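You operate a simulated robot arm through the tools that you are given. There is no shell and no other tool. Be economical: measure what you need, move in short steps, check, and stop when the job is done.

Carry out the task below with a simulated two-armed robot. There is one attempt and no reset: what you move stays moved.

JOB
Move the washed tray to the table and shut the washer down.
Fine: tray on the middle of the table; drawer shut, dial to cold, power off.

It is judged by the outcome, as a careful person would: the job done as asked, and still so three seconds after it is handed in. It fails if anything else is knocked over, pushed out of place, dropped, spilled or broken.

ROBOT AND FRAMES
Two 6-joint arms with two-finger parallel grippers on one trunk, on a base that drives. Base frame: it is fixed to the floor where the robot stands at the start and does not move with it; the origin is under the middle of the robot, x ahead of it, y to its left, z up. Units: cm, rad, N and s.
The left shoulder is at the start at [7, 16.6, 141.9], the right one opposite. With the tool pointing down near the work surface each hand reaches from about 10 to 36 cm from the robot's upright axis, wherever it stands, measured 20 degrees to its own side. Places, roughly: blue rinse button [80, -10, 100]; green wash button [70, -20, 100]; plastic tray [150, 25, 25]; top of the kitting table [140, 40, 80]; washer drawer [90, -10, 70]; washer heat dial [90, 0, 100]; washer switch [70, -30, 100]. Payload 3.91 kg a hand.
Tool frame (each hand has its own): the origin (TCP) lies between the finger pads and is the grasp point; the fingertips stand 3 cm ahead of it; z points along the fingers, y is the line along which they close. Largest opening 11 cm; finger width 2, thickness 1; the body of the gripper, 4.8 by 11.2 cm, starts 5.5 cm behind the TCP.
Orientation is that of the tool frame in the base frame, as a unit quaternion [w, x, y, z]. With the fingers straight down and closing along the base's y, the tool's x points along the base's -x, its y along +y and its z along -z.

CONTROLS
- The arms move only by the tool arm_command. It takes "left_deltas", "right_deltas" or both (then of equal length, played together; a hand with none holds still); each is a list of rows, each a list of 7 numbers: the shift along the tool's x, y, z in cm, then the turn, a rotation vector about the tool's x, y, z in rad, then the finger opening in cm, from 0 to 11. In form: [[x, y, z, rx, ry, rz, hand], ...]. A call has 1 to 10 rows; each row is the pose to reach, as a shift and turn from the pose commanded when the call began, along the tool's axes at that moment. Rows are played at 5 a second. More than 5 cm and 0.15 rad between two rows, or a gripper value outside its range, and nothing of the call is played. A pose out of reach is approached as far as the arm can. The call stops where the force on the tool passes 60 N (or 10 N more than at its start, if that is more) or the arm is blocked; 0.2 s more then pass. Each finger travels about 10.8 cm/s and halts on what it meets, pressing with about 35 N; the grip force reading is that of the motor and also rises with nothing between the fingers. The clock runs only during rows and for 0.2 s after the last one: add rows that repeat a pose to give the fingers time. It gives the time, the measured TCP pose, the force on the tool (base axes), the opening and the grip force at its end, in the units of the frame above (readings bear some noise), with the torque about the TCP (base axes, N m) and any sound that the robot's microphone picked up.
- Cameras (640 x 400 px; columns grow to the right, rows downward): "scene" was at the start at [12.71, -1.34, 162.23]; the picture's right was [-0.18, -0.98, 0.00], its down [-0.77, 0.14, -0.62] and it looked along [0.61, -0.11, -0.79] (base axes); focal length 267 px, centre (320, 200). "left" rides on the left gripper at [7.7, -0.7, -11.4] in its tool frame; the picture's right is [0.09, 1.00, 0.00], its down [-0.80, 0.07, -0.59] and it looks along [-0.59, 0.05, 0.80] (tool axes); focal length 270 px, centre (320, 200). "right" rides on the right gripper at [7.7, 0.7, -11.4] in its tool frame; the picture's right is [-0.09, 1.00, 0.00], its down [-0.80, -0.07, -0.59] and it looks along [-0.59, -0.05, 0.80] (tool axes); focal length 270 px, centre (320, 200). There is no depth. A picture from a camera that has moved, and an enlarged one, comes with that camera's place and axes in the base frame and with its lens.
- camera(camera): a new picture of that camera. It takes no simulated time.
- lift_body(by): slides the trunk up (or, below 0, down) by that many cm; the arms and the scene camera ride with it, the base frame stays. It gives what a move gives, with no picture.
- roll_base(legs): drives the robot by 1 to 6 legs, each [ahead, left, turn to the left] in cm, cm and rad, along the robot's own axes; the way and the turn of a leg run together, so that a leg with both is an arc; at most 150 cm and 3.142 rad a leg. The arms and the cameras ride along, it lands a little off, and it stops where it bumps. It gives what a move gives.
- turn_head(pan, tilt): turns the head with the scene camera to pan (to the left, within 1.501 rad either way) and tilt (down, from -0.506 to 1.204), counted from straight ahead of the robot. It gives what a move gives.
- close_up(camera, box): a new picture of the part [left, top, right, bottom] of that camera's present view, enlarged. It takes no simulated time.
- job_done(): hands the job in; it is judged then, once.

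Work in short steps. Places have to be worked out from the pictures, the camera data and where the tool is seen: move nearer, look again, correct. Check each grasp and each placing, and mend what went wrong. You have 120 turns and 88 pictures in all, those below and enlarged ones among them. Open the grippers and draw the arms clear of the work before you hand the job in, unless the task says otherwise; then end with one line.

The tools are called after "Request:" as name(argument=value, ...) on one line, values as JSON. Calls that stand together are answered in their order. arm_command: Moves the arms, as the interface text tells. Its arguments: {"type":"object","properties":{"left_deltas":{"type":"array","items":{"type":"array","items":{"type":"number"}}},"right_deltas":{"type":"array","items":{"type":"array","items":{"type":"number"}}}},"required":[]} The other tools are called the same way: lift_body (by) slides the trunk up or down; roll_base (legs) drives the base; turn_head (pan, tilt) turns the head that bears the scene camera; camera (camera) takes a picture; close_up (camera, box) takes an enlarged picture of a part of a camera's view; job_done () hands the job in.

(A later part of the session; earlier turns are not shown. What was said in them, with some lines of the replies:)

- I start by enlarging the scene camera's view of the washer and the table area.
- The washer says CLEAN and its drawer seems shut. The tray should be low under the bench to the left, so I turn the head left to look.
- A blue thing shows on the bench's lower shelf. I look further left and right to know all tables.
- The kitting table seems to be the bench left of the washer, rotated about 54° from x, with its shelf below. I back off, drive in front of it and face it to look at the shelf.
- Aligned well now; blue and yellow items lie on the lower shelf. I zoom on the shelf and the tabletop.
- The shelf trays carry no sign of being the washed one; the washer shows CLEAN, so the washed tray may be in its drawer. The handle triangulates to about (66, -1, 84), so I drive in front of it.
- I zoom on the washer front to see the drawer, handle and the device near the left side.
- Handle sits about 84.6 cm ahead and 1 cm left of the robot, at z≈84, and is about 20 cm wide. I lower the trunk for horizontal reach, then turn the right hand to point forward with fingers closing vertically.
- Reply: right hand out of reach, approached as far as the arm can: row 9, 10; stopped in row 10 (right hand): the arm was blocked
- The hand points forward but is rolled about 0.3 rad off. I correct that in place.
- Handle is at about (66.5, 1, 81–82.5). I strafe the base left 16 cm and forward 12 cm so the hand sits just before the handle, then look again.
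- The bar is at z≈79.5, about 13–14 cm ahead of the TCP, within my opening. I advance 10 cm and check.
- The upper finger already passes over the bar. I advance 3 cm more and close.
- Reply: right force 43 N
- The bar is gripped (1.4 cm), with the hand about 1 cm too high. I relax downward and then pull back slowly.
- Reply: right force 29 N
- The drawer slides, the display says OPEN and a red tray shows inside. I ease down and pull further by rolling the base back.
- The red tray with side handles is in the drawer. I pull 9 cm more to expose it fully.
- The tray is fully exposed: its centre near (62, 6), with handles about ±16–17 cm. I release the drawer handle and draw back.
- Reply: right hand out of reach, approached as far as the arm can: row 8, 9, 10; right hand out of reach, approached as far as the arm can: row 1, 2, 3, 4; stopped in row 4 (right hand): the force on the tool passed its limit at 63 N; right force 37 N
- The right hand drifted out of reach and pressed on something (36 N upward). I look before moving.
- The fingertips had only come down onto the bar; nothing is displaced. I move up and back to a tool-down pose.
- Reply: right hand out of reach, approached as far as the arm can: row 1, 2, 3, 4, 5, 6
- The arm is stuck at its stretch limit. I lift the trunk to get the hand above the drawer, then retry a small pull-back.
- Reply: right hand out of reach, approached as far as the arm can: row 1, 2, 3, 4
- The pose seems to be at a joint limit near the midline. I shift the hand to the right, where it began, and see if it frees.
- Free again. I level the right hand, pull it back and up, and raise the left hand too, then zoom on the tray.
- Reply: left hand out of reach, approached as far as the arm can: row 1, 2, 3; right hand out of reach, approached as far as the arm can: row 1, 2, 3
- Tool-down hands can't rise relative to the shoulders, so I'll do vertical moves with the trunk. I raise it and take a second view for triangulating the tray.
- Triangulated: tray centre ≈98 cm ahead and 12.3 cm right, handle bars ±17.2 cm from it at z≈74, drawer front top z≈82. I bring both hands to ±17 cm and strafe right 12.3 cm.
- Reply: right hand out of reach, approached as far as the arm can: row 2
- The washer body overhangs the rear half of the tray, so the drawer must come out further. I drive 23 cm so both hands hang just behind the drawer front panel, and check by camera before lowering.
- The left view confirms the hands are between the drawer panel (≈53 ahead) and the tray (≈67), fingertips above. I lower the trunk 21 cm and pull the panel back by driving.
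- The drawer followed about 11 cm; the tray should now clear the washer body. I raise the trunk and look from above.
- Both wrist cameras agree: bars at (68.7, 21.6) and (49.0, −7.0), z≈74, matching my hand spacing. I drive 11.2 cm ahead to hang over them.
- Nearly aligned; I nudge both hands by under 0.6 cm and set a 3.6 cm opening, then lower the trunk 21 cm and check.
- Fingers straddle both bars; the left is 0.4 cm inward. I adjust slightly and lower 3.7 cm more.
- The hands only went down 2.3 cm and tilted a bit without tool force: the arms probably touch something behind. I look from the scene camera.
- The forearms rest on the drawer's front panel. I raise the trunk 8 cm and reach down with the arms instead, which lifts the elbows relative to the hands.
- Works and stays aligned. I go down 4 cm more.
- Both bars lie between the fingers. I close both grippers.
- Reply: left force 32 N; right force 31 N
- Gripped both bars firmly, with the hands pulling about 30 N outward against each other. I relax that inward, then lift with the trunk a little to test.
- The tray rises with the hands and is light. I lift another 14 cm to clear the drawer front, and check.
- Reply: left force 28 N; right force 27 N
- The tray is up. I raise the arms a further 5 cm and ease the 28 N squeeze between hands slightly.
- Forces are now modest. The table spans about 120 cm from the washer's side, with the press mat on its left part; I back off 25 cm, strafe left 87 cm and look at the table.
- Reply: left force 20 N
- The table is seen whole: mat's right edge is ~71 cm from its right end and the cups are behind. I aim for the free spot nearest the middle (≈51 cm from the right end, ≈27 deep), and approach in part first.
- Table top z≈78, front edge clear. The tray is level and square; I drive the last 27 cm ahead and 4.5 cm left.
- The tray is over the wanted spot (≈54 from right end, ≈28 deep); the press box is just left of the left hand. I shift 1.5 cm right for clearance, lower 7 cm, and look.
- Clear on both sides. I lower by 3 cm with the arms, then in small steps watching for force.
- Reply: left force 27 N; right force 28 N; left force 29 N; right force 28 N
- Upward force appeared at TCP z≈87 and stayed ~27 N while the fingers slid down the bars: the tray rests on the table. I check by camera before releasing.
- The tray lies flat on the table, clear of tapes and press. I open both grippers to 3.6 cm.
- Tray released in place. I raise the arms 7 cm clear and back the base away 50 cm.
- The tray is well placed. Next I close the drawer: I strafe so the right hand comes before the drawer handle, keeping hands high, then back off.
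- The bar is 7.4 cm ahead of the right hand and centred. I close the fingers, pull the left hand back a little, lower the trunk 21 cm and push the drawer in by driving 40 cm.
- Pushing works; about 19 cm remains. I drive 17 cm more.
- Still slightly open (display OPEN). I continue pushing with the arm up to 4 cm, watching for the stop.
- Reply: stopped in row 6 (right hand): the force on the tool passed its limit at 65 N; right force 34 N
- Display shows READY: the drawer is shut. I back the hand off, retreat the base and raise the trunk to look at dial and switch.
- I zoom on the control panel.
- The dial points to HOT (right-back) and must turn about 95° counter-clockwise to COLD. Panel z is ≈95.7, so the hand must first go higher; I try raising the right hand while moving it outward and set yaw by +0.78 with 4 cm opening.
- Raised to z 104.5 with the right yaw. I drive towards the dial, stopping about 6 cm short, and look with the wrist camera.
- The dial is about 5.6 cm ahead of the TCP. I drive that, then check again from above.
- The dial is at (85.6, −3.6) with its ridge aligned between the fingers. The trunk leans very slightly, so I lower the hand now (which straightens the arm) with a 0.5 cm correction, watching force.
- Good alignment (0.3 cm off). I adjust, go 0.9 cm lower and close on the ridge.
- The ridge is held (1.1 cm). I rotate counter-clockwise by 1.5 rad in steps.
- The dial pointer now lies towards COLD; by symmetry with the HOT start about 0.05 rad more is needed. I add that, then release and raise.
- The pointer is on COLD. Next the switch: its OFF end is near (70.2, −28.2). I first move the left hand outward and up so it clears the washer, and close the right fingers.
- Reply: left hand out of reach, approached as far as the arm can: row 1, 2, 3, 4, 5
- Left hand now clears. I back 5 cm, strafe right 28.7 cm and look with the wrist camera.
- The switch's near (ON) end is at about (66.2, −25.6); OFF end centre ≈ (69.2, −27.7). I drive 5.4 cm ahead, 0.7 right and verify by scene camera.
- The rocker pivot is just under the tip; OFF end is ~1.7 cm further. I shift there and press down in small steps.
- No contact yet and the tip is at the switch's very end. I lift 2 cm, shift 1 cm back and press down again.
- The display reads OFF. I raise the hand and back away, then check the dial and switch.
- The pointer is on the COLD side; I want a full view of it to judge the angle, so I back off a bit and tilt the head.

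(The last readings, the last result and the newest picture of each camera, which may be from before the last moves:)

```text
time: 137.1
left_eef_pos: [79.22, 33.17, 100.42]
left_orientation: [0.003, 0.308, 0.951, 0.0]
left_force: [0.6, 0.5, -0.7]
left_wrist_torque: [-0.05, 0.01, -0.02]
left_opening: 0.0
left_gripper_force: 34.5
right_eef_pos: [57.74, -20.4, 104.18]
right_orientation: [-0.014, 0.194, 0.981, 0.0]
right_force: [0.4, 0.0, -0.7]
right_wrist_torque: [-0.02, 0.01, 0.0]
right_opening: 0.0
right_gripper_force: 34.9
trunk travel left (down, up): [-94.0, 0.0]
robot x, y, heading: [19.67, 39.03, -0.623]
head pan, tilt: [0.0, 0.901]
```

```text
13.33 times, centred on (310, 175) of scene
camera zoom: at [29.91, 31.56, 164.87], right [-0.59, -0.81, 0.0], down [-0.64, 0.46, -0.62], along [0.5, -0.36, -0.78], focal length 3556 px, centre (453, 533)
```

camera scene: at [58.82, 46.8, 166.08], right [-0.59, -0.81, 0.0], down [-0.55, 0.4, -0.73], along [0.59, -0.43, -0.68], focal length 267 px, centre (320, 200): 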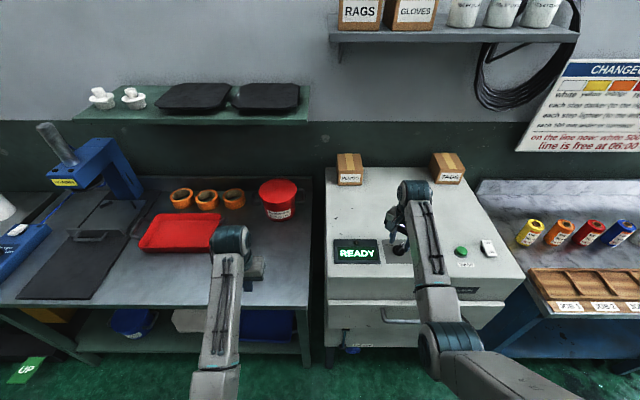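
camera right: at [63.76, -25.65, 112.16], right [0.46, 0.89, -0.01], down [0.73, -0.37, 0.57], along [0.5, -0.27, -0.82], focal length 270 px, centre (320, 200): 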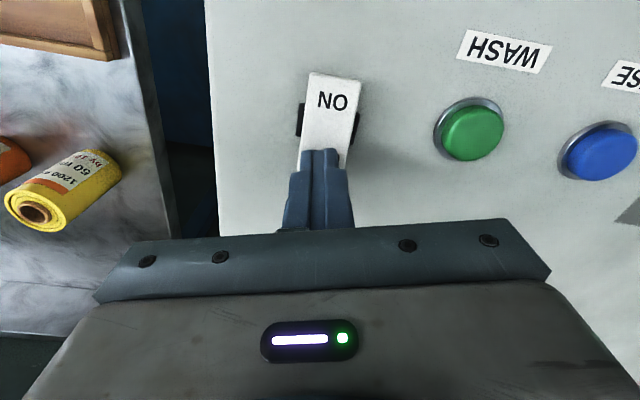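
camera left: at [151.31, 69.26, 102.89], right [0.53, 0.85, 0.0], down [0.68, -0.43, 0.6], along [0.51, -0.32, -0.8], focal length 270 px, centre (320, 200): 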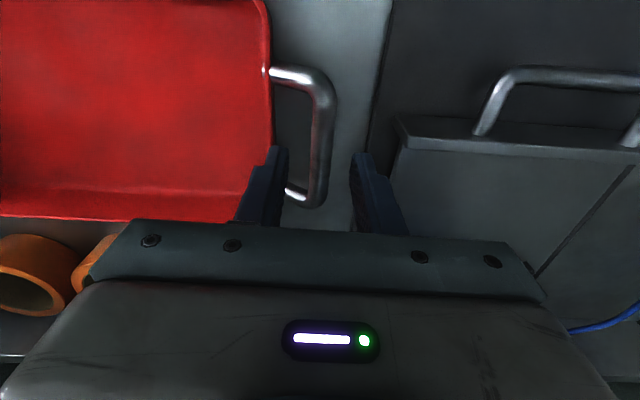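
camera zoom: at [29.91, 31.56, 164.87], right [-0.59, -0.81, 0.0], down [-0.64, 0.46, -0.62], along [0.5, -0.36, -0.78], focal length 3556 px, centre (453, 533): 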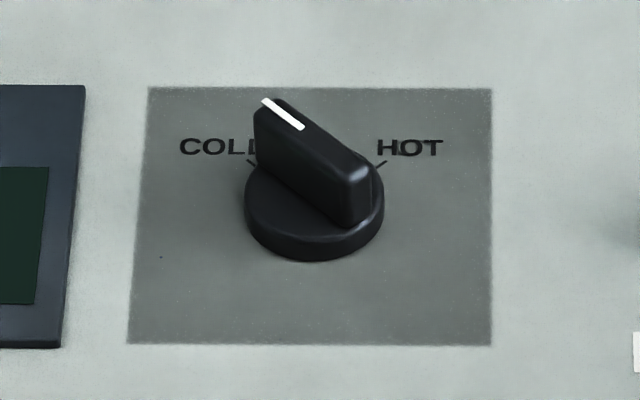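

The pointer matches the COLD mark as HOT did before (≈47°). I back well away, open both grippers and take a last overall picture.

Request:
roll_base(legs=[[-22, 0, 0]])

Request:
arm_command(right_deltas=[[0, 0, 0, 0, 0, 0, 3], [0, 0, 0, 0, 0, 0, 6], [0, 0, 0, 0, 0, 0, 9], [0, 0, 0, 0, 0, 0, 9]], left_deltas=[[0, 0, 0, 0, 0, 0, 3], [0, 0, 0, 0, 0, 0, 6], [0, 0, 0, 0, 0, 0, 9], [0, 0, 0, 0, 0, 0, 9]])

Request:
turn_head(pan=0.3, tilt=0.7)

Request:
camera(camera="scene")

```text
time: 138.8
left_eef_pos: [61.48, 45.79, 100.33]
left_orientation: [0.001, 0.309, 0.951, 0.0]
left_force: [0.0, -0.5, -0.6]
left_wrist_torque: [0.02, 0.02, 0.01]
left_opening: 0.02
left_gripper_force: 35.0
right_eef_pos: [39.79, -7.63, 104.06]
right_orientation: [-0.017, 0.195, 0.981, 0.0]
right_force: [0.6, -0.6, 0.2]
right_wrist_torque: [0.03, 0.01, -0.01]
right_opening: 0.0
right_gripper_force: 34.4
trunk travel left (down, up): [-94.0, 0.0]
robot x, y, heading: [1.26, 52.16, -0.632]
head pan, tilt: [0.0, 0.901]
```

```text
time: 139.8
left_eef_pos: [61.26, 45.87, 100.46]
left_orientation: [0.003, 0.309, 0.951, 0.0]
left_force: [0.0, -0.1, -0.5]
left_wrist_torque: [0.0, 0.01, -0.02]
left_opening: 9.0
left_gripper_force: 0.0
right_eef_pos: [39.52, -7.43, 104.22]
right_orientation: [-0.015, 0.196, 0.981, 0.0]
right_force: [0.2, -0.8, 0.1]
right_wrist_torque: [0.02, -0.02, -0.02]
right_opening: 9.01
right_gripper_force: 0.0
trunk travel left (down, up): [-94.0, 0.0]
robot x, y, heading: [1.62, 51.85, -0.632]
head pan, tilt: [0.0, 0.901]
```

```text
time: 140.6
left_eef_pos: [61.27, 45.9, 100.54]
left_orientation: [0.003, 0.309, 0.951, 0.0]
left_force: [0.4, -1.1, -0.4]
left_wrist_torque: [0.01, -0.02, 0.0]
left_opening: 8.98
left_gripper_force: 0.1
right_eef_pos: [39.56, -7.53, 104.25]
right_orientation: [-0.015, 0.195, 0.981, -0.001]
right_force: [-0.1, -0.1, 0.8]
right_wrist_torque: [0.0, 0.0, 0.01]
right_opening: 9.01
right_gripper_force: 0.0
trunk travel left (down, up): [-94.0, 0.0]
robot x, y, heading: [1.42, 51.62, -0.628]
head pan, tilt: [0.3, 0.7]
```

```text
3 pictures are left
camera scene: at [13.89, 46.22, 166.48], right [-0.32, -0.95, 0.0], down [-0.61, 0.21, -0.76], along [0.72, -0.25, -0.64], focal length 267 px, centre (320, 200)
```

scene: 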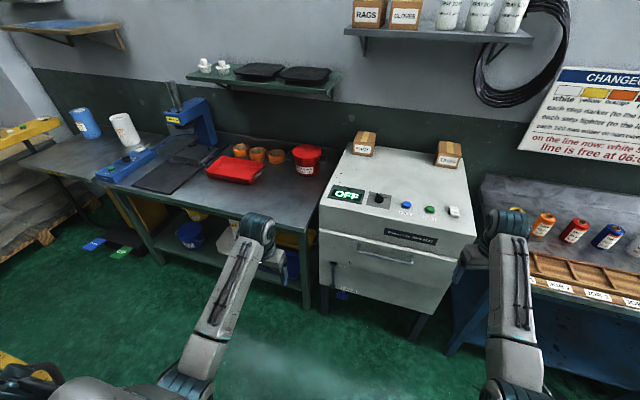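

The tray is on the table, the drawer is shut, the dial is on COLD and the display reads OFF. Nothing else has been disturbed and the arms are clear, so I hand the job in.

Request:
job_done()

```text
The job is handed in.
```

I moved the washed red tray to the table and shut the washer down: drawer shut, dial on COLD, power off (display reads OFF). The tray sits about 8 cm right of the table's exact middle, because the press and its mat take up the space there.
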